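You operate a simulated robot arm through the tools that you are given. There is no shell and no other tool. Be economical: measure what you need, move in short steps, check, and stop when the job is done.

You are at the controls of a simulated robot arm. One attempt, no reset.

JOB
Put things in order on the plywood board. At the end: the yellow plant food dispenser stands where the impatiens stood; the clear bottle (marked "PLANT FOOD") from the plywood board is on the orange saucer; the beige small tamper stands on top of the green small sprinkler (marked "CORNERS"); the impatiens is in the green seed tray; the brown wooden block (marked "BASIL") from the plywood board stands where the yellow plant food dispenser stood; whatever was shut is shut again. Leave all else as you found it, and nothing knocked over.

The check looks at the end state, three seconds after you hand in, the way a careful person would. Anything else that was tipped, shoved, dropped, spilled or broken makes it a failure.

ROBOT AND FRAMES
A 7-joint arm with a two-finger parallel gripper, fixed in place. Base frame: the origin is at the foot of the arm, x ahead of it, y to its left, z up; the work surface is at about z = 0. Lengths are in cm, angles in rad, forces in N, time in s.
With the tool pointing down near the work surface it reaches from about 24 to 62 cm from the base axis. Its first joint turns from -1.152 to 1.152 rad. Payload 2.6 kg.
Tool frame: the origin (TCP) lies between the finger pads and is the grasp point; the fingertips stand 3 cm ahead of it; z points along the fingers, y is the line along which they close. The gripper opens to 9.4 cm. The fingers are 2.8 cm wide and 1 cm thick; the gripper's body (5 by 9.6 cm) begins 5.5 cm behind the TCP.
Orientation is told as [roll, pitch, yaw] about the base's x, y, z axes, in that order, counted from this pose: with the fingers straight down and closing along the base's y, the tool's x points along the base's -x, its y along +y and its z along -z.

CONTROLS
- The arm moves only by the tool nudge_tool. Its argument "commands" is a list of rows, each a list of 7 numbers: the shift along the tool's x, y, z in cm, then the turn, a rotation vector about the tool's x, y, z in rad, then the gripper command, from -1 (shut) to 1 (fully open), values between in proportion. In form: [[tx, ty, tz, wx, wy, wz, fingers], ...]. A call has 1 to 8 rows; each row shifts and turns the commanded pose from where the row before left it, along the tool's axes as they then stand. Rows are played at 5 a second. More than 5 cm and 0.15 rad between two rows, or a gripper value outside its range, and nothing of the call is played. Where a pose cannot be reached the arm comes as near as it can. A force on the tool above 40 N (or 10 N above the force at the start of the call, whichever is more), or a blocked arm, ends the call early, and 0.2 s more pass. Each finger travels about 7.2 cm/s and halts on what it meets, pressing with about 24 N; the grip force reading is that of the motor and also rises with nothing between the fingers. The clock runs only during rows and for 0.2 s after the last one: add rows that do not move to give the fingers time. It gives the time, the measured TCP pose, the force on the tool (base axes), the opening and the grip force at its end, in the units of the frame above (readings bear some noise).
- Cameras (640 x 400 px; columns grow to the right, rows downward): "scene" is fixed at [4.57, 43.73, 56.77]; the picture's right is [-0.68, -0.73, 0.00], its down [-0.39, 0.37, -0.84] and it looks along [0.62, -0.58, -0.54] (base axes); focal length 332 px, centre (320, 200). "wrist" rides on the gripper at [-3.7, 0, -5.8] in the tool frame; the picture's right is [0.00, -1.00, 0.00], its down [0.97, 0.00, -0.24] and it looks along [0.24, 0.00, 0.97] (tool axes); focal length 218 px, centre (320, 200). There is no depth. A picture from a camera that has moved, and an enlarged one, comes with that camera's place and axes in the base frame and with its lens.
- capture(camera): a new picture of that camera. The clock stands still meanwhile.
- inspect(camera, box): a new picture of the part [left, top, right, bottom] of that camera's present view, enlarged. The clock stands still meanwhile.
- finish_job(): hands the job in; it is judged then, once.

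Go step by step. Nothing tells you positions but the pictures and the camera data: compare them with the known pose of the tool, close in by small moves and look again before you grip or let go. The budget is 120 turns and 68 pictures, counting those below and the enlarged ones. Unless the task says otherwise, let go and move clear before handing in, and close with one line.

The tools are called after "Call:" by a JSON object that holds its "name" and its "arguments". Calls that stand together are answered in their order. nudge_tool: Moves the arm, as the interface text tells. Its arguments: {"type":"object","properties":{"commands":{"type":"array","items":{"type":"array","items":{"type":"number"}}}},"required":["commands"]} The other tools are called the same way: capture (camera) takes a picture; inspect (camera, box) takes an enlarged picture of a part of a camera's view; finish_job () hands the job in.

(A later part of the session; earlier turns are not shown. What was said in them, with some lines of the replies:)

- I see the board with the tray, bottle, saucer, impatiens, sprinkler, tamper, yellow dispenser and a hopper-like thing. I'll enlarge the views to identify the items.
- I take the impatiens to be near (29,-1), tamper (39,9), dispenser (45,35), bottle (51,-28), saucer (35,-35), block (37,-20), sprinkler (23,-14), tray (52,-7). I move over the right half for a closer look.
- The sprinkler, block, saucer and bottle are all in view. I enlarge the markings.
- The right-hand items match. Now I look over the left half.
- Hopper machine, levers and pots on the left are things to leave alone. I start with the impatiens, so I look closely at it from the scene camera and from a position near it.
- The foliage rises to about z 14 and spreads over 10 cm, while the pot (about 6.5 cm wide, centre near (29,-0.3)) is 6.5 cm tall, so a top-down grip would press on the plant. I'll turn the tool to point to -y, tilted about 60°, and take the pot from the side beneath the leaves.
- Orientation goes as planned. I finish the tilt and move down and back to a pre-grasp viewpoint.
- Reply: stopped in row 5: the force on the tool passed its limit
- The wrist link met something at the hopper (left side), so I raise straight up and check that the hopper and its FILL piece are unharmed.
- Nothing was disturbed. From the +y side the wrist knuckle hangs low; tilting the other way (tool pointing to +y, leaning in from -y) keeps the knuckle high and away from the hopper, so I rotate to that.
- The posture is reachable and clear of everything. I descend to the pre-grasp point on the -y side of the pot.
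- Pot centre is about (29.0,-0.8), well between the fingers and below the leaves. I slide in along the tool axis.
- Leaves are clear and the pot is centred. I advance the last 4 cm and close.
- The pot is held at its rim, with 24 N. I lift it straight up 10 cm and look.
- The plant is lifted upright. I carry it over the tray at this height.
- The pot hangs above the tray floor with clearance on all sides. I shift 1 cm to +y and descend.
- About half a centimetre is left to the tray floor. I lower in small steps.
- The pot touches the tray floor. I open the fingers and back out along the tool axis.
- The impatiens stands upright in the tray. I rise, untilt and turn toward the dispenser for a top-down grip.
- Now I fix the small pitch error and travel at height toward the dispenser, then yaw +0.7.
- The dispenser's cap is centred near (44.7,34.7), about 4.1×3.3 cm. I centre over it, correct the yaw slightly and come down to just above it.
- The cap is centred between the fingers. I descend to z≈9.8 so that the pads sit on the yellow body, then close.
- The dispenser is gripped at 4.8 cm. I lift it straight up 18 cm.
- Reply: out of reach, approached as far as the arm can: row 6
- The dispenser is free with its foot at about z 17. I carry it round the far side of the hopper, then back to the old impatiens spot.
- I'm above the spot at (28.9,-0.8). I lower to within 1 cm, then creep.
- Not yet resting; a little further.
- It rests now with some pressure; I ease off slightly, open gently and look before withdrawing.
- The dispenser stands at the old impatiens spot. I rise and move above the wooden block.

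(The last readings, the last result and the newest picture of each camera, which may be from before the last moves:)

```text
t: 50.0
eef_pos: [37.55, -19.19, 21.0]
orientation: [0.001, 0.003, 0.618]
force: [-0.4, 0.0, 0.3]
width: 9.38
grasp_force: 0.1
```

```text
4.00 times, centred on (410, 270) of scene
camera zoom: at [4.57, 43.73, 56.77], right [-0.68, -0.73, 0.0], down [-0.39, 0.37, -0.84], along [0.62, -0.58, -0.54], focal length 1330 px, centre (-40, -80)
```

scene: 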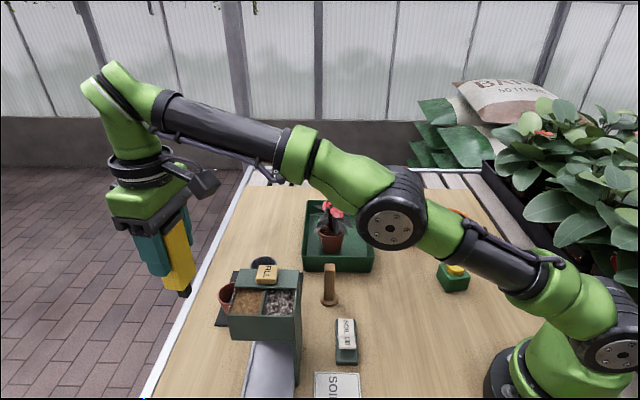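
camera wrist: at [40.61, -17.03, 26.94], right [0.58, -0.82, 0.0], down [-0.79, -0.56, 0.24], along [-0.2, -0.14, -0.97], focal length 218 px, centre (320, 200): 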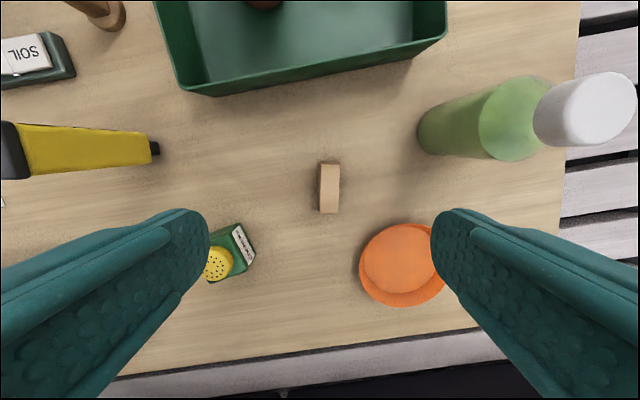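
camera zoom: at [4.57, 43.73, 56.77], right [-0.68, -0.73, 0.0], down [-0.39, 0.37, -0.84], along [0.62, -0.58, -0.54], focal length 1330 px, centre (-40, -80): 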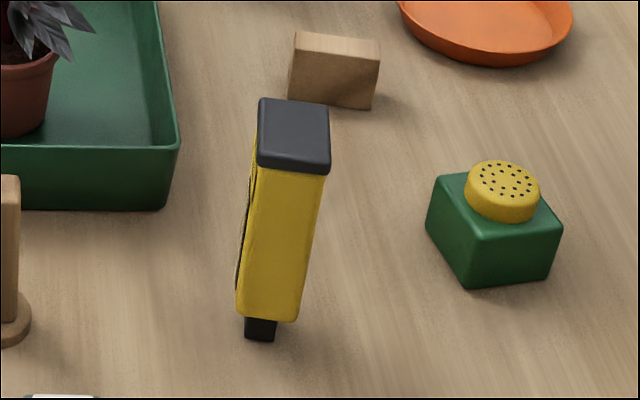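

The block's top is 2 × 5.4 cm, at about (37.7,-20.4), already square with the tool. I centre and lower partway, then check.

Call:
{"name": "nudge_tool", "arguments": {"commands": [[0.6, -1.1, 2, 0, 0, 0, 0.4], [0, 0, 4, 0, 0, 0, 0.4], [0, 0, 4, 0, 0, 0, 0.4], [0, 0, 2, 0, 0, 0, 0.4], [0, 0, 0, 0, 0, 0, 0.4]]}}

Call:
{"name": "capture", "arguments": {"camera": "wrist"}}

```text
t: 51.2
eef_pos: [37.49, -20.11, 8.85]
orientation: [0.0, 0.0, 0.618]
force: [0.6, -0.3, -0.1]
width: 6.58
grasp_force: 0.0
```

```text
28 pictures are left
camera wrist: at [40.56, -18.08, 14.74], right [0.58, -0.82, 0.0], down [-0.79, -0.56, 0.24], along [-0.2, -0.14, -0.97], focal length 218 px, centre (320, 200)
```

wrist: 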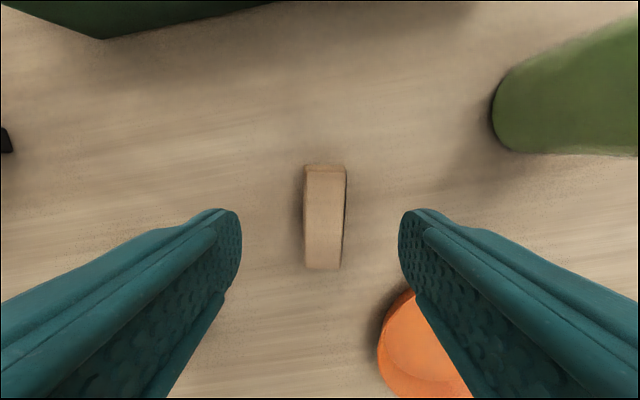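

Well aligned. I go down to z≈3.6 and grip.

Call:
{"name": "nudge_tool", "arguments": {"commands": [[0.2, -0.2, 2.2, 0, 0, 0, 0.4], [0, 0, 2, 0, 0, 0, 0.4], [0, 0, 1.0, 0, 0, 0, 0.4], [0, 0, 0, 0, 0, 0, 0.4], [0, 0, 0, 0, 0, 0, -0.3], [0, 0, 0, 0, 0, 0, -1], [0, 0, 0, 0, 0, 0, -1], [0, 0, 0, 0, 0, 0, -1]]}}

Call:
{"name": "nudge_tool", "arguments": {"commands": [[0, 0, -1, 0, 0, 0, -1], [0, 0, -3, 0, 0, 0, -1], [0, 0, -4, 0, 0, 0, -1], [0, 0, -4, 0, 0, 0, -1], [0, 0, -4, 0, 0, 0, -1], [0, 0, -2, 0, 0, 0, -1], [0, 0, 0, 0, 0, 0, -1]]}}

Call:
{"name": "capture", "arguments": {"camera": "wrist"}}

Call:
{"name": "capture", "arguments": {"camera": "scene"}}

```text
t: 53.0
eef_pos: [37.47, -20.4, 3.77]
orientation: [0.001, 0.002, 0.616]
force: [0.6, 0.5, 0.2]
width: 2.43
grasp_force: 23.9
```

```text
t: 54.6
eef_pos: [37.58, -20.48, 22.03]
orientation: [0.0, 0.002, 0.617]
force: [-0.2, -0.8, -0.5]
width: 2.47
grasp_force: 23.7
```

```text
27 pictures are left
camera wrist: at [40.66, -18.23, 27.86], right [0.58, -0.82, 0.0], down [-0.79, -0.56, 0.24], along [-0.2, -0.14, -0.97], focal length 218 px, centre (320, 200)
```

wrist: 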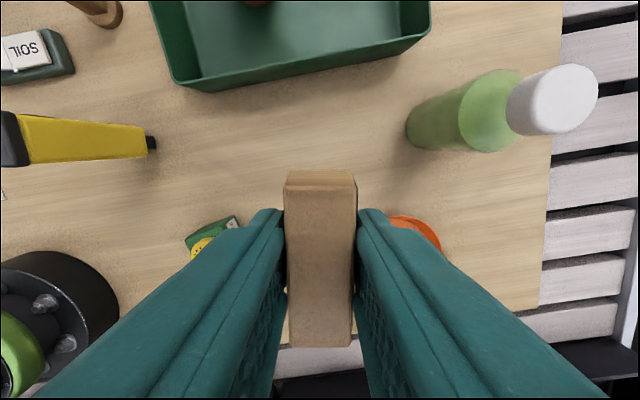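

```text
26 pictures are left
```

scene: 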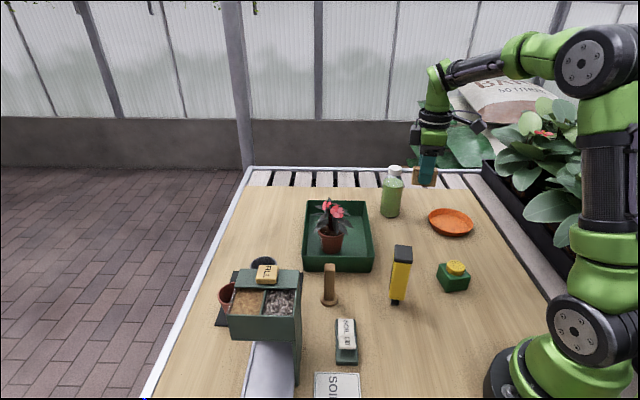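

Block held. I rise a bit and carry it over to the dispenser's old place, past the far side of the hopper.

Call:
{"name": "nudge_tool", "arguments": {"commands": [[0, 0, -4, 0, 0, 0, -1], [-3.09, 2.88, 0, 0, 0, 0, -1], [-3.09, 2.88, 0, 0, 0, 0, -1], [-3.09, 2.88, 0, 0, 0, 0, -1], [-3.09, 2.88, 0, 0, 0, 0, -1], [-3.09, 2.88, 0, 0, 0, 0, -1], [-3.09, 2.88, 0, 0, 0, 0, -1], [-3.09, 2.88, 0, 0, 0, 0, -1]]}}

Call:
{"name": "nudge_tool", "arguments": {"commands": [[-3.09, 2.88, 0, 0, 0, 0, -1], [-3.09, 2.88, 0, 0, 0, 0, -1], [-3.09, 2.88, 0, 0, 0, 0, -1], [-3.09, 2.88, 0, 0, 0, 0, -1], [0, 0, 0, 0, 0, 0, -1]]}}

```text
t: 56.4
eef_pos: [43.57, 8.34, 25.73]
orientation: [0.0, -0.001, 0.614]
force: [-0.3, -0.6, -0.4]
width: 2.47
grasp_force: 24.1
```

```text
t: 57.6
eef_pos: [46.9, 24.99, 25.69]
orientation: [0.0, 0.0, 0.615]
force: [0.8, 0.1, -0.2]
width: 2.48
grasp_force: 23.9
```

The box on the gripper's side would overhang the hopper (top ≈ z 17) if I lower with this yaw, so I turn by about -1.37 rad first.

Call:
{"name": "nudge_tool", "arguments": {"commands": [[0, 0, 0, 0, 0, 0.15, -1], [0, 0, 0, 0, 0, 0.15, -1], [0, 0, 0, 0, 0, 0.15, -1], [0, 0, 0, 0, 0, 0.15, -1], [0, 0, 0, 0, 0, 0.15, -1], [0, 0, 0, 0, 0, 0.15, -1], [0, 0, 0, 0, 0, 0.15, -1], [0, 0, 0, 0, 0, 0.15, -1]]}}

Call:
{"name": "nudge_tool", "arguments": {"commands": [[0, 0, 0, 0, 0, 0.15, -1], [0, 0, 0, 0, 0, 0.02, -1], [0, 0, 0, 0, 0, 0, -1]]}}

```text
t: 59.4
eef_pos: [47.0, 24.92, 25.9]
orientation: [0.0, 0.001, -0.588]
force: [-0.8, -0.7, 0.2]
width: 2.43
grasp_force: 23.8
```

```text
t: 60.2
eef_pos: [46.92, 24.92, 25.91]
orientation: [-0.002, 0.0, -0.752]
force: [0.3, -0.2, -0.2]
width: 2.47
grasp_force: 24.0
```

Now across to (44.7,34.7) and down most of the way.

Call:
{"name": "nudge_tool", "arguments": {"commands": [[2.77, 1.88, 0, 0, 0, 0, -1], [2.77, 1.88, 0, 0, 0, 0, -1], [2.77, 1.88, 0, 0, 0, 0, -1], [0, 0, 4, 0, 0, 0, -1], [0, 0, 4, 0, 0, 0, -1], [0, 0, 3, 0, 0, 0, -1], [0, 0, 0, 0, 0, 0, -1]]}}

Call:
{"name": "capture", "arguments": {"camera": "scene"}}

```text
t: 61.8
eef_pos: [44.56, 34.85, 14.72]
orientation: [-0.001, 0.0, -0.752]
force: [-0.3, -0.1, 0.1]
width: 2.47
grasp_force: 23.4
```

```text
25 pictures are left
```

scene: 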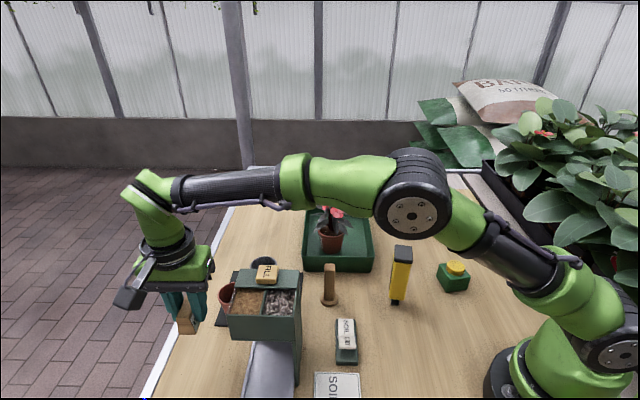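

Clear of the hopper. I lower to within about a centimetre.

Call:
{"name": "nudge_tool", "arguments": {"commands": [[0.1, -0.1, 3, 0, 0, 0, -1], [0, 0, 3, 0, 0, 0, -1], [0, 0, 2.5, 0, 0, 0, -1], [0, 0, 1.5, 0, 0, 0, -1], [0, 0, 0, 0, 0, 0, -1]]}}

Call:
{"name": "inspect", "arguments": {"camera": "scene", "box": [130, 210, 290, 390]}}

```text
t: 63.0
eef_pos: [44.56, 34.8, 4.85]
orientation: [-0.001, 0.0, -0.752]
force: [0.5, 0.0, -0.2]
width: 2.45
grasp_force: 23.9
```

```text
2.22 times, centred on (210, 300) of scene
camera zoom: at [4.57, 43.73, 56.77], right [-0.68, -0.73, 0.0], down [-0.39, 0.37, -0.84], along [0.62, -0.58, -0.54], focal length 739 px, centre (564, -22)
```

zoom: 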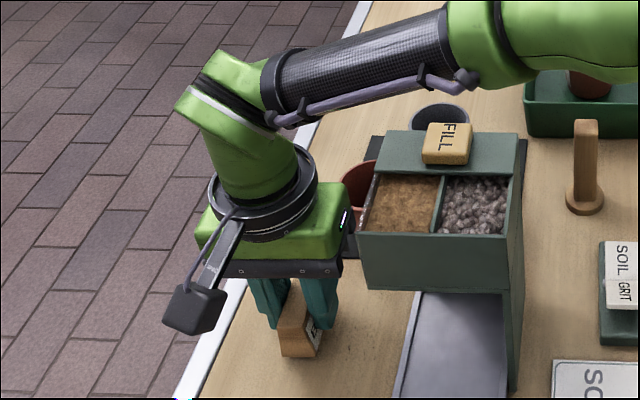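

Call:
{"name": "nudge_tool", "arguments": {"commands": [[0, 0, 0.5, 0, 0, 0, -1], [0, 0, 0.4, 0, 0, 0, -1], [0, 0, 0, 0, 0, 0, -1]]}}

Call:
{"name": "nudge_tool", "arguments": {"commands": [[0, 0, 0.15, 0, 0, 0, -1], [0, 0, 0, 0, 0, 0, -1]]}}

```text
t: 63.8
eef_pos: [44.45, 34.74, 3.93]
orientation: [0.0, -0.001, -0.753]
force: [-0.1, -0.2, 0.3]
width: 2.47
grasp_force: 24.0
```

```text
t: 64.4
eef_pos: [44.76, 34.66, 3.86]
orientation: [0.002, -0.001, -0.751]
force: [-0.7, -3.3, 11.0]
width: 2.45
grasp_force: 24.1
```

The block touches the table. I ease off, open a little, and rise.

Call:
{"name": "nudge_tool", "arguments": {"commands": [[0, 0, -0.06, 0, 0, 0, -1], [0, 0, 0, 0, 0, 0, -0.3], [0, 0, 0, 0, 0, 0, 0.05], [0, 0, 0, 0, 0, 0, 0.05], [0, 0, -2, 0, 0, 0, 0.05], [0, 0, -4, 0, 0, 0, 0.05], [0, 0, -4, 0, 0, 0, 0.05], [0, 0, -4, 0, 0, 0, 0.05]]}}

Call:
{"name": "nudge_tool", "arguments": {"commands": [[0, 0, -4, 0, 0, 0, 1], [0, 0, -4, 0, 0, 0, 1], [0, 0, 0, 0, 0, 0, 1]]}}

Call:
{"name": "capture", "arguments": {"camera": "wrist"}}

```text
t: 66.2
eef_pos: [44.56, 34.55, 18.0]
orientation: [-0.002, 0.0, -0.752]
force: [0.0, -0.7, 0.0]
width: 4.93
grasp_force: 0.1
```

```text
t: 67.0
eef_pos: [44.74, 34.77, 25.48]
orientation: [-0.002, 0.0, -0.752]
force: [-0.5, -0.2, 0.4]
width: 9.41
grasp_force: 0.1
```

```text
23 pictures are left
camera wrist: at [47.38, 32.26, 31.5], right [-0.68, -0.73, 0.0], down [-0.71, 0.66, 0.24], along [-0.18, 0.16, -0.97], focal length 218 px, centre (320, 200)
```

wrist: 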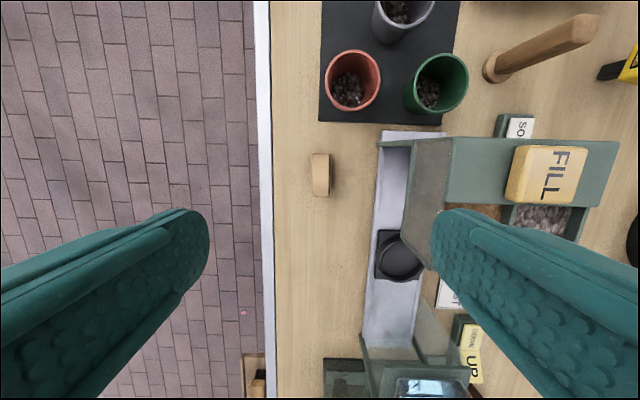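

The block stands at the dispenser's old place. Next the tamper at about (39.1,9.3), some 10 cm tall; I move above it and turn to yaw 0.

Call:
{"name": "nudge_tool", "arguments": {"commands": [[-2.79, -1.87, 0, 0, 0, 0, 1], [-2.79, -1.87, 0, 0, 0, 0, 1], [-2.79, -1.87, 0, 0, 0, 0, 1], [-1.4, -4.06, 0, 0, 0, 0, 1], [-1.4, -4.06, 0, 0, 0, 0, 1], [-1.4, -4.06, 0, 0, 0, 0, 1], [-1.4, -4.06, 0, 0, 0, 0, 1], [0, 0, 0, 0, 0, 0, 1]]}}

Call:
{"name": "nudge_tool", "arguments": {"commands": [[0, 0, 0, 0, 0, -0.15, 1], [0, 0, 0, 0, 0, -0.15, 1], [0, 0, 0, 0, 0, -0.15, 1], [0, 0, 0, 0, 0, -0.15, 1], [0, 0, 0, 0, 0, -0.15, 1], [0, 0, 2, 0, 0, 0, 1], [0, 0, 0, 0, 0, 0, 1]]}}

Call:
{"name": "capture", "arguments": {"camera": "wrist"}}

```text
t: 68.8
eef_pos: [39.79, 8.94, 26.04]
orientation: [-0.002, 0.0, -0.752]
force: [0.4, 0.2, -0.2]
width: 9.4
grasp_force: 0.2
```

```text
t: 70.4
eef_pos: [39.86, 9.18, 23.89]
orientation: [0.002, 0.001, -0.002]
force: [-0.1, -0.3, -0.1]
width: 9.38
grasp_force: 0.1
```

```text
22 pictures are left
camera wrist: at [43.54, 9.16, 29.75], right [0.0, -1.0, 0.0], down [-0.97, 0.0, 0.24], along [-0.24, 0.0, -0.97], focal length 218 px, centre (320, 200)
```

wrist: 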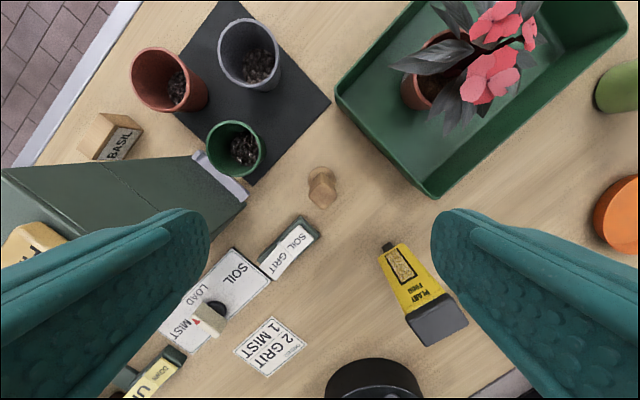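

The BASIL block stands. I enlarge the tamper to see its handle's orientation.

Call:
{"name": "inspect", "arguments": {"camera": "wrist", "box": [280, 150, 360, 220]}}

```text
5.71 times, centred on (320, 185) of wrist
camera zoom: at [43.54, 9.16, 29.75], right [0.0, -1.0, 0.0], down [-0.97, 0.0, 0.24], along [-0.24, 0.0, -0.97], focal length 1247 px, centre (320, 286)
```

zoom: 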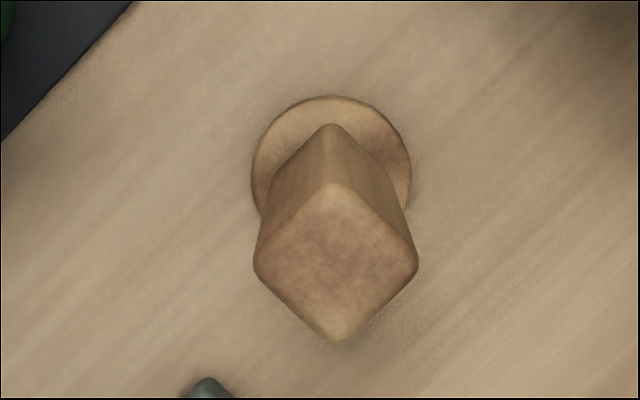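

The handle is a 1.9 cm square post at (39.05,8.9), turned about 0.8 rad. I rotate to match, narrow the fingers and descend partway.

Call:
{"name": "nudge_tool", "arguments": {"commands": [[0.8, -0.3, 0, 0, 0, -0.15, 0.5], [0, 0, 0, 0, 0, -0.15, 0.1], [0, 0, 0, 0, 0, -0.15, 0.1], [0, 0, 0, 0, 0, -0.15, 0.1], [0, 0, 2, 0, 0, -0.15, 0.1], [0, 0, 4, 0, 0, -0.05, 0.1], [0, 0, 2.5, 0, 0, 0, 0.1], [0, 0, 0, 0, 0, 0, 0.1]]}}

Call:
{"name": "capture", "arguments": {"camera": "wrist"}}

```text
t: 72.2
eef_pos: [39.07, 8.95, 15.42]
orientation: [-0.001, 0.0, 0.796]
force: [0.6, 0.5, 0.4]
width: 5.2
grasp_force: 0.0
```

```text
20 pictures are left
camera wrist: at [41.74, 11.57, 21.23], right [0.72, -0.7, 0.0], down [-0.68, -0.69, 0.24], along [-0.17, -0.17, -0.97], focal length 218 px, centre (320, 200)
```

wrist: 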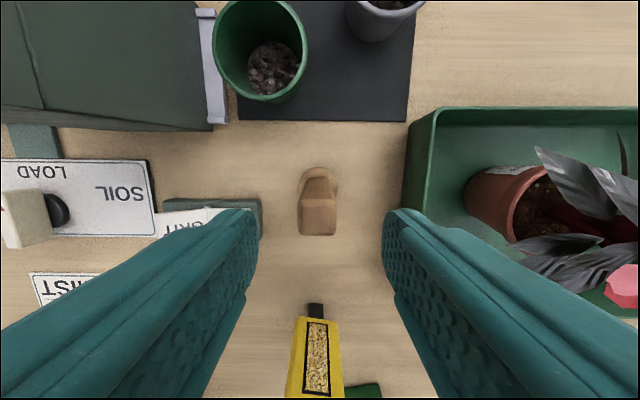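

Aligned. Down to z≈7.5, close, and lift.

Call:
{"name": "nudge_tool", "arguments": {"commands": [[0, 0, 3, 0, 0, 0, 0.1], [0, 0, 3, 0, 0, 0, 0.1], [0, 0, 1.9, 0, 0, 0, 0.1], [0, 0, 0, 0, 0, 0, 0.1], [0, 0, 0, 0, 0, 0, -0.4], [0, 0, 0, 0, 0, 0, -1], [0, 0, 0, 0, 0, 0, -1], [0, 0, 0, 0, 0, 0, -1]]}}

Call:
{"name": "nudge_tool", "arguments": {"commands": [[0, 0, -1, 0, 0, 0, -1], [0, 0, -3, 0, 0, 0, -1], [0, 0, -4, 0, 0, 0, -1], [0, 0, -4, 0, 0, 0, -1], [0, 0, -4, 0, 0, 0, -1], [0, 0, -1, 0, 0, 0, -1], [0, 0, 0, 0, 0, 0, -1]]}}

```text
t: 74.0
eef_pos: [38.97, 8.82, 7.39]
orientation: [0.001, 0.003, 0.796]
force: [-0.1, -0.4, -0.7]
width: 2.57
grasp_force: 24.7
```

```text
t: 75.6
eef_pos: [39.12, 9.19, 24.56]
orientation: [0.0, 0.0, 0.796]
force: [-0.3, 0.2, -0.1]
width: 2.56
grasp_force: 23.9
```

The tamper is held. I carry it toward the sprinkler, keeping away from the dispenser, and look.

Call:
{"name": "nudge_tool", "arguments": {"commands": [[3.42, -2.52, 0, 0, 0, 0, -1], [3.42, -2.52, 0, 0, 0, 0, -1], [3.42, -2.52, 0, 0, 0, 0, -1], [3.42, -2.52, 0, 0, 0, 0, -1], [3.42, -2.52, 0, 0, 0, 0, -1], [2.0, 1.3, 0, 0, 0, 0, -1], [0, 0, 0, 0, 0, 0, -1]]}}

Call:
{"name": "capture", "arguments": {"camera": "wrist"}}

```text
t: 77.2
eef_pos: [33.6, -12.66, 24.42]
orientation: [0.001, 0.001, 0.796]
force: [-0.5, -0.3, -0.8]
width: 2.56
grasp_force: 24.2
```

```text
19 pictures are left
camera wrist: at [36.25, -10.06, 30.36], right [0.71, -0.7, 0.0], down [-0.68, -0.69, 0.24], along [-0.17, -0.17, -0.97], focal length 218 px, centre (320, 200)
```

wrist: 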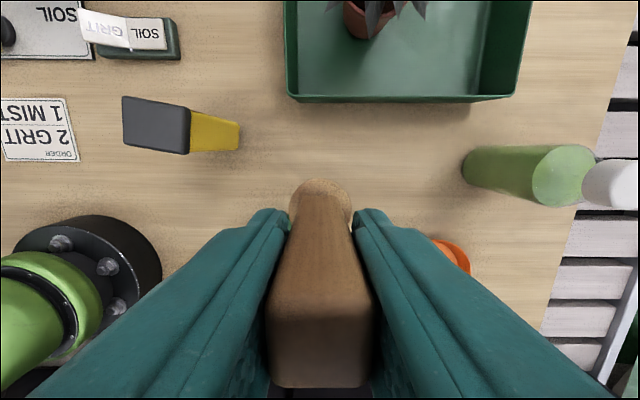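

The sprinkler is hidden behind the finger; I go over its computed place (23.7,-14.8), lower to about 3 cm above it and check with both cameras.

Call:
{"name": "nudge_tool", "arguments": {"commands": [[2.8, 1.87, 0, 0, 0, 0, -1], [2.8, 1.87, 0, 0, 0, 0, -1], [2.8, 1.87, 0, 0, 0, 0, -1], [0, 0, 2.5, 0, 0, 0, -1], [0, 0, 2.5, 0, 0, 0, -1], [0, 0, 2.5, 0, 0, 0, -1], [0, 0, 0, 0, 0, 0, -1]]}}

Call:
{"name": "inspect", "arguments": {"camera": "scene", "box": [400, 200, 510, 310]}}

Call:
{"name": "capture", "arguments": {"camera": "wrist"}}

```text
t: 78.8
eef_pos: [23.81, -14.64, 16.97]
orientation: [0.002, 0.0, 0.798]
force: [0.1, 0.3, -0.6]
width: 2.56
grasp_force: 24.2
```

```text
3.64 times, centred on (455, 255) of scene
camera zoom: at [4.57, 43.73, 56.77], right [-0.68, -0.73, 0.0], down [-0.39, 0.37, -0.84], along [0.62, -0.58, -0.54], focal length 1209 px, centre (-171, 0)
```

zoom: 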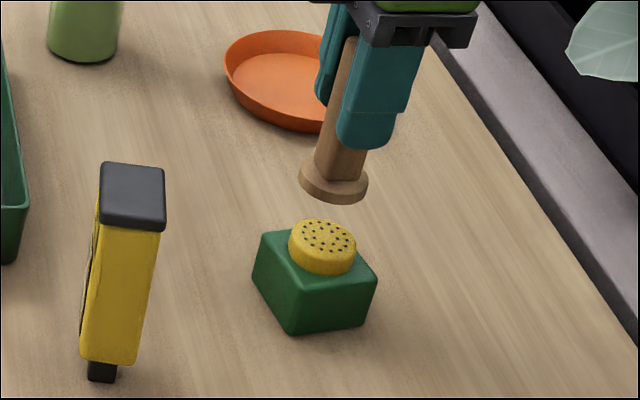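

```text
17 pictures are left
camera wrist: at [26.44, -11.98, 22.87], right [0.71, -0.7, 0.0], down [-0.68, -0.69, 0.24], along [-0.17, -0.17, -0.97], focal length 218 px, centre (320, 200)
```

wrist: 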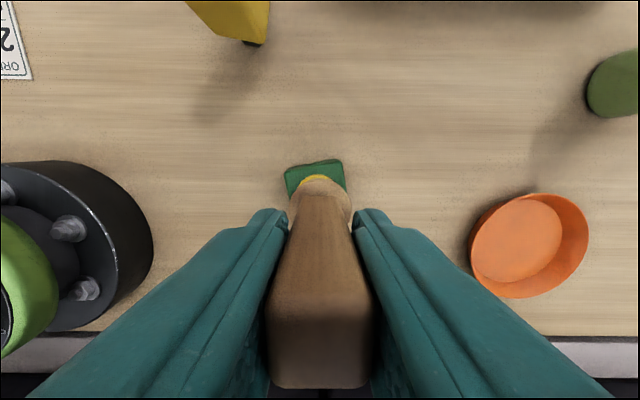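

The tamper is nearly over the cap; the cap centre seems about 0.4 cm further along the tool's x and y. I correct, lower 2.5 cm and recheck.

Call:
{"name": "nudge_tool", "arguments": {"commands": [[0.4, 0.4, 0, 0, 0, 0, -1], [0, 0, 1.5, 0, 0, 0, -1], [0, 0, 1.5, 0, 0, 0, -1], [0, 0, 0, 0, 0, 0, -1]]}}

Call:
{"name": "inspect", "arguments": {"camera": "scene", "box": [420, 220, 500, 300]}}

Call:
{"name": "inspect", "arguments": {"camera": "wrist", "box": [260, 130, 380, 230]}}

```text
t: 79.8
eef_pos: [23.25, -14.83, 13.97]
orientation: [0.001, 0.002, 0.796]
force: [0.1, 0.3, 0.1]
width: 2.56
grasp_force: 24.0
```

```text
5.00 times, centred on (460, 260) of scene
camera zoom: at [4.57, 43.73, 56.77], right [-0.68, -0.73, 0.0], down [-0.39, 0.37, -0.84], along [0.62, -0.58, -0.54], focal length 1662 px, centre (-380, -100)
```

zoom: 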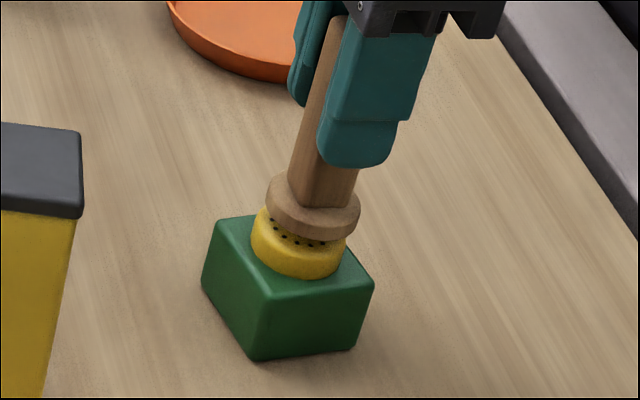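

```text
4.00 times, centred on (320, 180) of wrist
camera zoom: at [25.84, -12.2, 19.82], right [0.71, -0.7, 0.0], down [-0.68, -0.69, 0.24], along [-0.17, -0.17, -0.97], focal length 873 px, centre (320, 280)
```

zoom: 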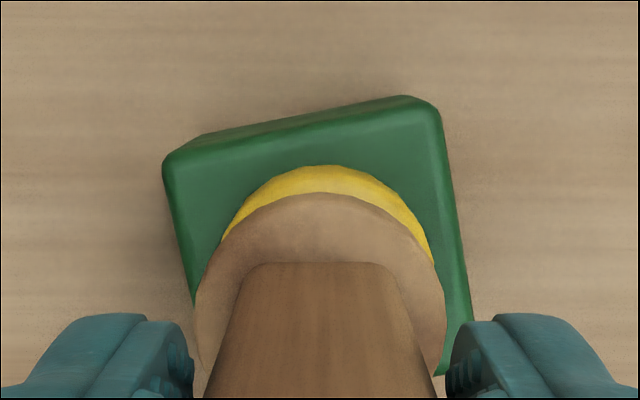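

Both views show only a few millimetres' offset. I correct by 0.2 cm and lower slowly.

Call:
{"name": "nudge_tool", "arguments": {"commands": [[-0.2, -0.1, 0, 0, 0, 0, -1], [0, 0, 0.4, 0, 0, 0, -1], [0, 0, 0.3, 0, 0, 0, -1], [0, 0, 0, 0, 0, 0, -1]]}}

Call:
{"name": "nudge_tool", "arguments": {"commands": [[0, 0, 0.15, 0, 0, 0, -1], [0, 0, 0.1, 0, 0, 0, -1], [0, 0, 0, 0, 0, 0, -1]]}}

Call:
{"name": "inspect", "arguments": {"camera": "scene", "box": [420, 220, 500, 300]}}

```text
t: 80.8
eef_pos: [23.56, -14.62, 13.15]
orientation: [-0.001, 0.003, 0.796]
force: [-0.6, 0.1, 0.1]
width: 2.55
grasp_force: 24.1
```

```text
t: 81.6
eef_pos: [23.49, -14.65, 13.07]
orientation: [-0.001, 0.002, 0.797]
force: [-0.2, -0.1, -1.0]
width: 2.54
grasp_force: 24.2
```

```text
5.00 times, centred on (460, 260) of scene
camera zoom: at [4.57, 43.73, 56.77], right [-0.68, -0.73, 0.0], down [-0.39, 0.37, -0.84], along [0.62, -0.58, -0.54], focal length 1662 px, centre (-380, -100)
```

zoom: 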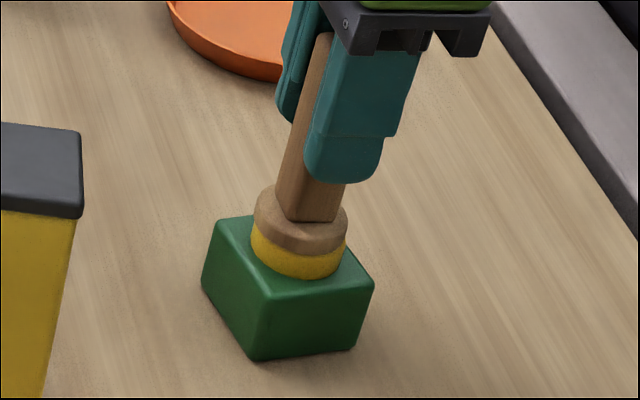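

The base sits nicely over the cap. I creep to contact.

Call:
{"name": "nudge_tool", "arguments": {"commands": [[0, 0, 0.1, 0, 0, 0, -1], [0, 0, 0.1, 0, 0, 0, -1], [0, 0, 0, 0, 0, 0, -1]]}}

```text
t: 82.4
eef_pos: [23.58, -14.74, 12.97]
orientation: [-0.001, 0.002, 0.796]
force: [-2.8, 0.7, 19.3]
width: 2.55
grasp_force: 23.5
```

Contact. I ease off, open gently, and check before rising.

Call:
{"name": "nudge_tool", "arguments": {"commands": [[0, 0, -0.1, 0, 0, 0, -1], [0, 0, 0, 0, 0, 0, -1]]}}

Call:
{"name": "nudge_tool", "arguments": {"commands": [[0, 0, 0, 0, 0, 0, -0.38], [0, 0, 0, 0, 0, 0, -0.25], [0, 0, 0, 0, 0, 0, 0.1], [0, 0, 0, 0, 0, 0, 0.3], [0, 0, 0, 0, 0, 0, 0.3]]}}

Call:
{"name": "inspect", "arguments": {"camera": "scene", "box": [420, 220, 500, 300]}}

```text
t: 83.0
eef_pos: [23.41, -14.63, 12.96]
orientation: [0.003, 0.002, 0.797]
force: [2.0, 0.2, 2.7]
width: 2.53
grasp_force: 24.3
```

```text
t: 84.2
eef_pos: [23.54, -14.73, 12.84]
orientation: [0.0, 0.001, 0.797]
force: [0.4, -0.6, 0.3]
width: 6.12
grasp_force: 0.2
```

```text
5.00 times, centred on (460, 260) of scene
camera zoom: at [4.57, 43.73, 56.77], right [-0.68, -0.73, 0.0], down [-0.39, 0.37, -0.84], along [0.62, -0.58, -0.54], focal length 1662 px, centre (-380, -100)
```

zoom: 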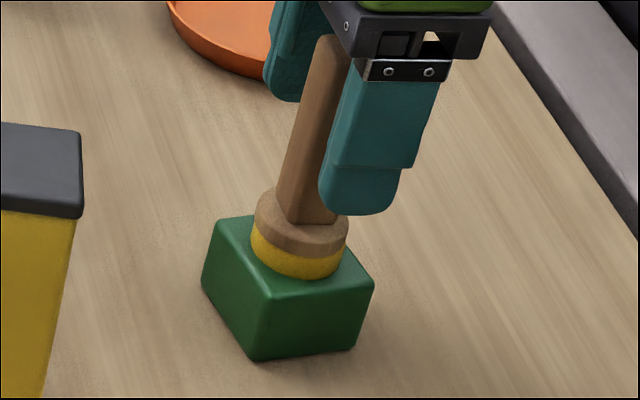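

The tamper stands on the sprinkler. I rise and go over to the bottle, turning to yaw 0.

Call:
{"name": "nudge_tool", "arguments": {"commands": [[0, 0, -3, 0, 0, 0, 0.3], [0, 0, -4, 0, 0, 0, 0.3], [0, 0, -4, 0, 0, 0, 0.6], [0, 0, -2, 0, 0, 0, 1], [0, 0, 0, 0, 0, 0.15, 1], [0, 0, 0, 0, 0, 0.15, 1], [0, 0, 0, 0, 0, 0.15, 1], [0, 0, 0, 0, 0, 0.15, 1]]}}

Call:
{"name": "nudge_tool", "arguments": {"commands": [[0, 0, 0, 0, 0, 0.15, 1], [0, 0, 0, 0, 0, 0.046, 1], [-4.2, -2, 0, 0, 0, 0, 1], [-4.2, -2, 0, 0, 0, 0, 1], [-4.2, -2, 0, 0, 0, 0, 1], [-4.2, -2, 0, 0, 0, 0, 1], [-4.2, -2, 0, 0, 0, 0, 1], [0, 0, 0, 0, 0, 0, 1]]}}

Call:
{"name": "capture", "arguments": {"camera": "wrist"}}

Call:
{"name": "capture", "arguments": {"camera": "scene"}}

```text
t: 86.0
eef_pos: [23.57, -14.57, 25.94]
orientation: [-0.001, 0.0, 0.193]
force: [0.2, 1.3, 0.7]
width: 9.41
grasp_force: 0.1
```

```text
t: 87.8
eef_pos: [44.64, -24.88, 25.85]
orientation: [-0.001, 0.004, 0.002]
force: [-0.1, 0.4, -0.5]
width: 9.4
grasp_force: 0.0
```

```text
12 pictures are left
camera wrist: at [48.39, -24.82, 31.78], right [0.0, -1.0, 0.0], down [-0.97, 0.0, 0.24], along [-0.24, 0.0, -0.97], focal length 218 px, centre (320, 200)
```

wrist: 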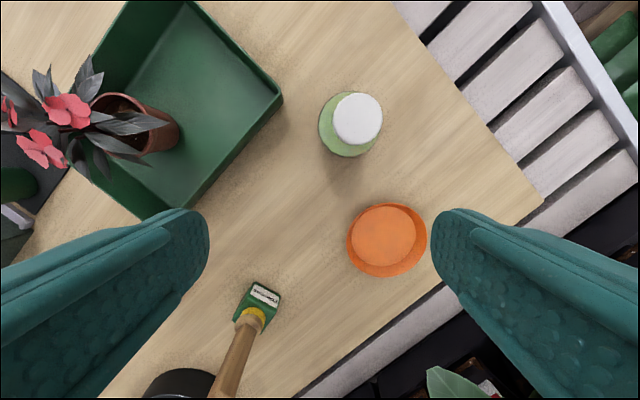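

```text
11 pictures are left
```

scene: 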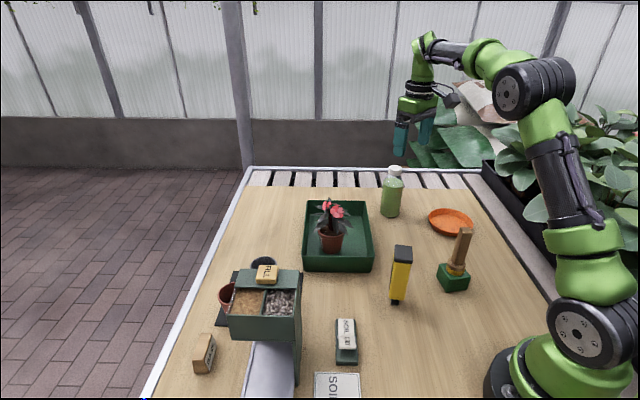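

Tamper, dispenser, block and impatiens are all in place. The bottle is at about (50.6,-27.9) and the saucer centre at (35.2,-34.8); I centre above the bottle.

Call:
{"name": "nudge_tool", "arguments": {"commands": [[-3, -1.5, 1.5, 0, 0, 0, 1], [-3, -1.5, 1.5, 0, 0, 0, 1], [0, 0, 2, 0, 0, 0, 1], [0, 0, 0, 0, 0, 0, 1]]}}

Call:
{"name": "capture", "arguments": {"camera": "wrist"}}

```text
t: 88.8
eef_pos: [50.51, -27.69, 20.78]
orientation: [-0.001, 0.003, 0.0]
force: [0.4, 0.4, -0.1]
width: 9.38
grasp_force: 0.1
```

```text
10 pictures are left
camera wrist: at [54.2, -27.7, 26.59], right [0.0, -1.0, 0.0], down [-0.97, 0.0, 0.24], along [-0.24, 0.0, -0.97], focal length 218 px, centre (320, 200)
```

wrist: 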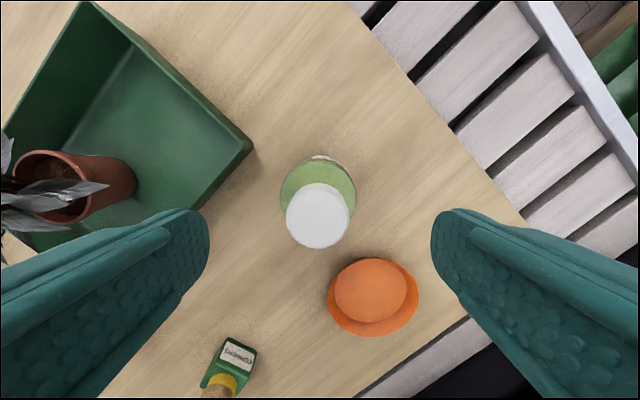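

Centred. I descend to z≈9.6 so the palm stays above the bottle's cap, and close.

Call:
{"name": "nudge_tool", "arguments": {"commands": [[0.1, 0.05, 3, 0, 0, 0, 1], [0, 0, 3, 0, 0, 0, 1], [0, 0, 3, 0, 0, 0, 1], [0, 0, 2.1, 0, 0, 0, 1], [0, 0, 0, 0, 0, 0, 1], [0, 0, 0, 0, 0, 0, 0.3], [0, 0, 0, 0, 0, 0, 0], [0, 0, 0, 0, 0, 0, -0.3]]}}

Call:
{"name": "nudge_tool", "arguments": {"commands": [[0, 0, 0, 0, 0, 0, -0.3], [0, 0, 0, 0, 0, 0, -0.3]]}}

Call:
{"name": "inspect", "arguments": {"camera": "scene", "box": [350, 120, 490, 250]}}

```text
t: 90.6
eef_pos: [50.46, -27.6, 9.72]
orientation: [0.0, 0.002, 0.0]
force: [-0.4, 0.7, 0.4]
width: 6.08
grasp_force: 23.8
```

```text
t: 91.2
eef_pos: [50.46, -27.53, 9.75]
orientation: [-0.001, 0.0, 0.001]
force: [-0.1, 0.3, -0.1]
width: 6.09
grasp_force: 24.0
```

```text
3.08 times, centred on (420, 185) of scene
camera zoom: at [4.57, 43.73, 56.77], right [-0.68, -0.73, 0.0], down [-0.39, 0.37, -0.84], along [0.62, -0.58, -0.54], focal length 1023 px, centre (12, 246)
```

zoom: 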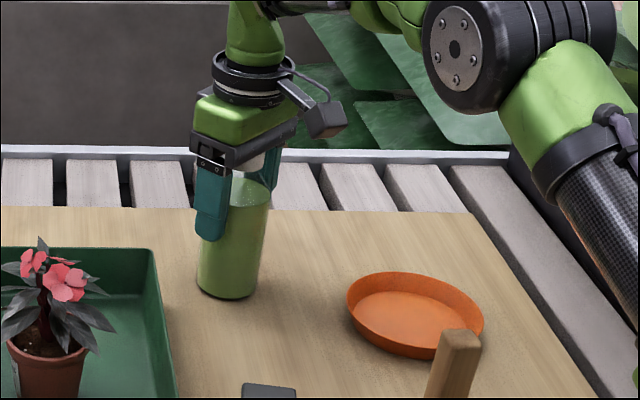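

Bottle held at 6.1 cm. I lift slowly, turn with the arm's natural heading and carry it over the saucer.

Call:
{"name": "nudge_tool", "arguments": {"commands": [[0, 0, -0.7, 0, 0, 0, -0.3], [0, 0, -1.5, 0, 0, 0, -0.3], [0, 0, -2.5, 0, 0, 0, -0.3], [0, 0, -2.5, 0, 0, 0.1, -0.3], [0, 0, 0, 0, 0, 0.15, -0.3], [0, 0, 0, 0, 0, 0.15, -0.3], [0, 0, 0, 0, 0, 0.15, -0.3], [0, 0, 0, 0, 0, 0.05, -0.3]]}}

Call:
{"name": "nudge_tool", "arguments": {"commands": [[1.5, -2.5, 0, 0, 0, 0, -0.3], [1.75, -3.05, 0, 0, 0, 0, -0.3], [1.75, -3.05, 0, 0, 0, 0, -0.3], [1.75, -3.05, 0, 0, 0, 0, -0.3], [1.75, -3.05, 0, 0, 0, 0, -0.3], [0, 0, 0, 0, 0, 0, -0.3]]}}

Call:
{"name": "inspect", "arguments": {"camera": "scene", "box": [390, 120, 530, 250]}}

Call:
{"name": "capture", "arguments": {"camera": "wrist"}}

```text
t: 93.0
eef_pos: [50.42, -27.55, 16.92]
orientation: [-0.002, 0.001, -0.601]
force: [0.6, 0.2, -2.8]
width: 6.08
grasp_force: 24.3
```

```text
t: 94.4
eef_pos: [34.78, -34.93, 17.16]
orientation: [0.001, 0.002, -0.599]
force: [-0.9, 0.0, -1.8]
width: 5.97
grasp_force: 24.3
```

```text
3.08 times, centred on (460, 185) of scene
camera zoom: at [4.57, 43.73, 56.78], right [-0.68, -0.73, 0.0], down [-0.39, 0.37, -0.84], along [0.62, -0.58, -0.54], focal length 1023 px, centre (-111, 246)
```

zoom: 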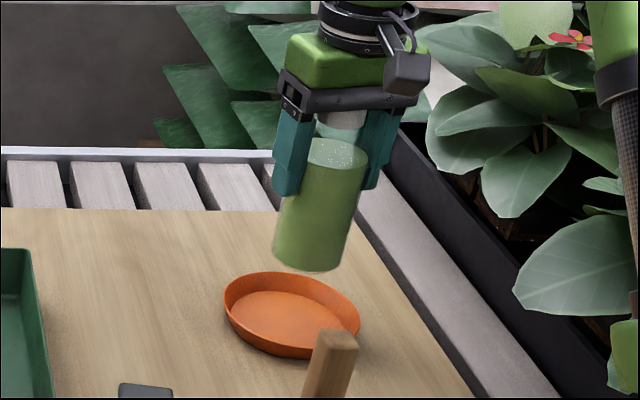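

```text
7 pictures are left
camera wrist: at [37.81, -36.99, 22.99], right [-0.56, -0.83, 0.0], down [-0.8, 0.55, 0.24], along [-0.2, 0.14, -0.97], focal length 218 px, centre (320, 200)
```

wrist: 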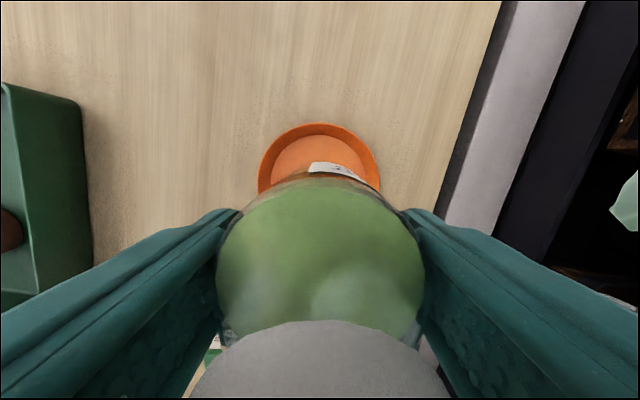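

The bottle hangs centred over the saucer. I lower to about 1 cm above it, then creep.

Call:
{"name": "nudge_tool", "arguments": {"commands": [[0.2, -0.1, 2, 0, 0, 0, -0.3], [0, 0, 2, 0, 0, 0, -0.3], [0, 0, 1.5, 0, 0, 0, -0.3], [0, 0, 0.5, 0, 0, 0, -0.3], [0, 0, 0, 0, 0, 0, -0.3]]}}

Call:
{"name": "inspect", "arguments": {"camera": "scene", "box": [390, 150, 510, 250]}}

```text
t: 95.6
eef_pos: [34.71, -34.84, 11.09]
orientation: [0.0, 0.0, -0.599]
force: [0.4, 0.7, -3.6]
width: 5.96
grasp_force: 23.6
```

```text
4.00 times, centred on (450, 200) of scene
camera zoom: at [4.57, 43.73, 56.78], right [-0.68, -0.73, 0.0], down [-0.39, 0.37, -0.84], along [0.62, -0.58, -0.54], focal length 1330 px, centre (-200, 200)
```

zoom: 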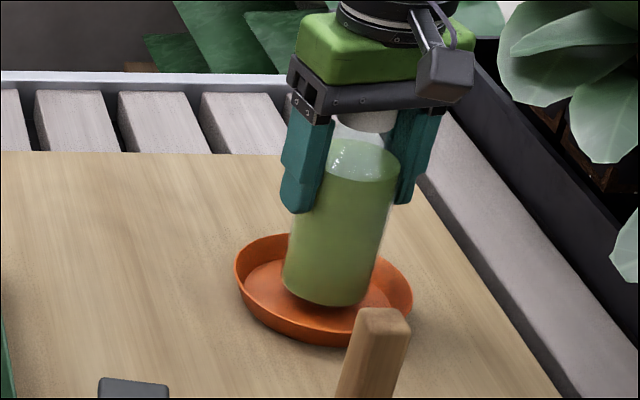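

Call:
{"name": "nudge_tool", "arguments": {"commands": [[0, 0, 0.25, 0, 0, 0, -0.3], [0, 0, 0.2, 0, 0, 0, -0.3], [0, 0, 0, 0, 0, 0, -0.3]]}}

Call:
{"name": "nudge_tool", "arguments": {"commands": [[0, 0, 0.15, 0, 0, 0, -0.3], [0, 0, 0.1, 0, 0, 0, -0.3], [0, 0, 0, 0, 0, 0, -0.3]]}}

```text
t: 96.4
eef_pos: [34.77, -34.86, 10.61]
orientation: [0.0, 0.0, -0.598]
force: [0.6, -0.3, -1.9]
width: 5.94
grasp_force: 23.7
```

```text
t: 97.2
eef_pos: [34.84, -34.97, 10.27]
orientation: [0.001, 0.002, -0.6]
force: [1.2, 0.7, -2.8]
width: 5.94
grasp_force: 23.6
```

Call:
{"name": "nudge_tool", "arguments": {"commands": [[0, 0, 0.12, 0, 0, 0, -0.3], [0, 0, 0, 0, 0, 0, -0.3]]}}

Call:
{"name": "nudge_tool", "arguments": {"commands": [[0, 0, 0.12, 0, 0, 0, -0.3], [0, 0, 0, 0, 0, 0, -0.3]]}}

```text
t: 97.8
eef_pos: [34.83, -34.9, 10.06]
orientation: [-0.001, 0.0, -0.598]
force: [0.3, -0.1, -2.1]
width: 5.94
grasp_force: 23.7
```

```text
t: 98.4
eef_pos: [34.83, -34.96, 10.13]
orientation: [-0.001, 0.001, -0.601]
force: [-2.8, 0.6, 4.5]
width: 5.95
grasp_force: 24.0
```

The bottle touches the saucer. I open the fingers gently and look.

Call:
{"name": "nudge_tool", "arguments": {"commands": [[0, 0, 0.04, 0, 0, 0, -0.3], [0, 0, 0, 0, 0, 0, 0.3], [0, 0, 0, 0, 0, 0, 0.4], [0, 0, 0, 0, 0, 0, 0.7], [0, 0, 0, 0, 0, 0, 1], [0, 0, 0, 0, 0, 0, 1]]}}

Call:
{"name": "capture", "arguments": {"camera": "wrist"}}

```text
t: 99.8
eef_pos: [34.87, -34.85, 10.03]
orientation: [0.001, -0.001, -0.599]
force: [0.3, -0.2, 2.9]
width: 9.4
grasp_force: 0.0
```

```text
5 pictures are left
camera wrist: at [37.93, -37.0, 15.96], right [-0.56, -0.83, 0.0], down [-0.8, 0.55, 0.24], along [-0.2, 0.14, -0.97], focal length 218 px, centre (320, 200)
```

wrist: 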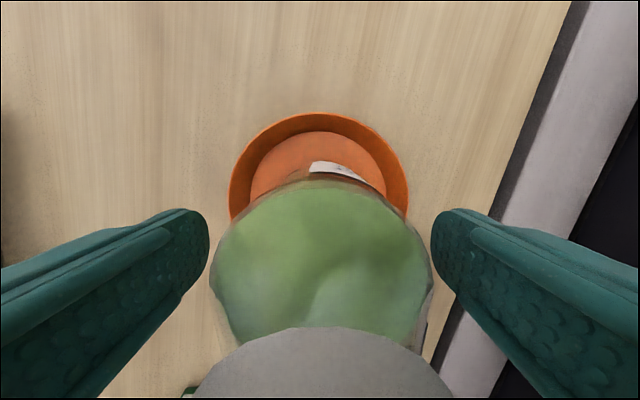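

The bottle stands free on the saucer. I rise straight up well clear and view the whole scene.

Call:
{"name": "nudge_tool", "arguments": {"commands": [[0, 0, -2, 0, 0, 0, 1], [0, 0, -3, 0, 0, 0, 1], [0, 0, -4, 0, 0, 0, 1], [0, 0, -4, 0, 0, 0, 1], [0, 0, -4, 0, 0, 0, 1], [0, 0, 0, 0, 0, 0, 1]]}}

Call:
{"name": "capture", "arguments": {"camera": "scene"}}

Call:
{"name": "inspect", "arguments": {"camera": "scene", "box": [290, 150, 490, 310]}}

Call:
{"name": "inspect", "arguments": {"camera": "scene", "box": [160, 240, 360, 400]}}

```text
t: 101.2
eef_pos: [34.79, -34.83, 27.13]
orientation: [-0.002, 0.003, -0.598]
force: [-0.1, -0.1, 0.4]
width: 9.41
grasp_force: 0.0
```

```text
4 pictures are left
```

scene: 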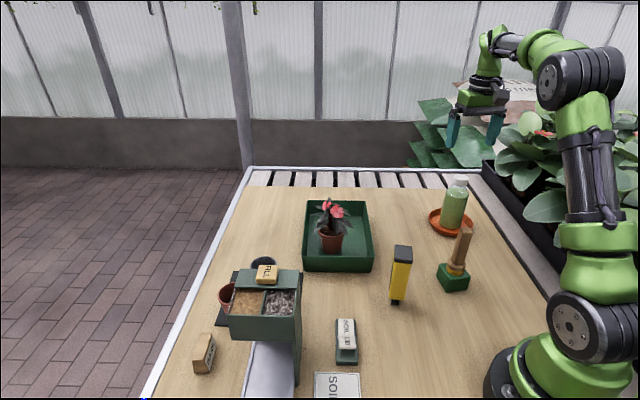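

```text
2.50 times, centred on (390, 230) of scene
camera zoom: at [4.56, 43.73, 56.77], right [-0.68, -0.73, 0.0], down [-0.39, 0.37, -0.84], along [0.62, -0.58, -0.54], focal length 831 px, centre (145, 125)
```

zoom: 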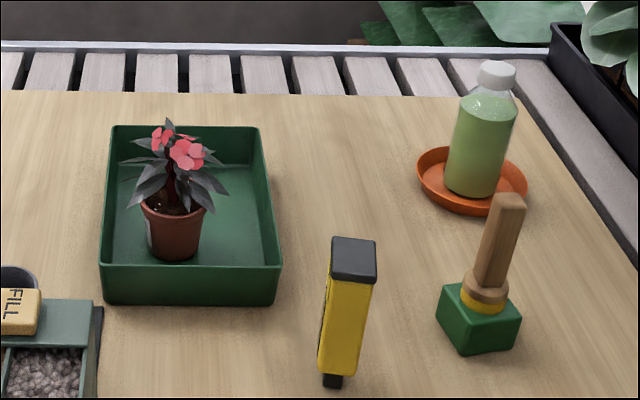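

```text
2.50 times, centred on (260, 320) of scene
camera zoom: at [4.56, 43.73, 56.77], right [-0.68, -0.73, 0.0], down [-0.39, 0.37, -0.84], along [0.62, -0.58, -0.54], focal length 831 px, centre (470, -100)
```

zoom: 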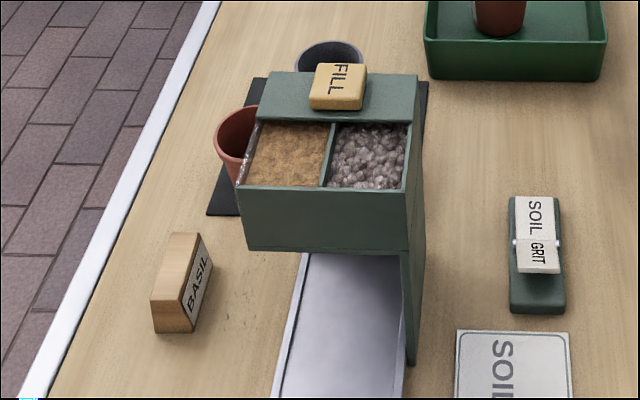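

Everything is where it was asked for and upright, the hopper and levers look untouched, and the gripper is empty and clear. I hand in.

Call:
{"name": "finish_job", "arguments": {}}

```text
The job is handed in.
```

The job is handed in. In the last pictures all five items were in their asked places and upright; early on the arm's wrist bumped the hopper, but it and its FILL block showed no change, and nothing needed opening or shutting.
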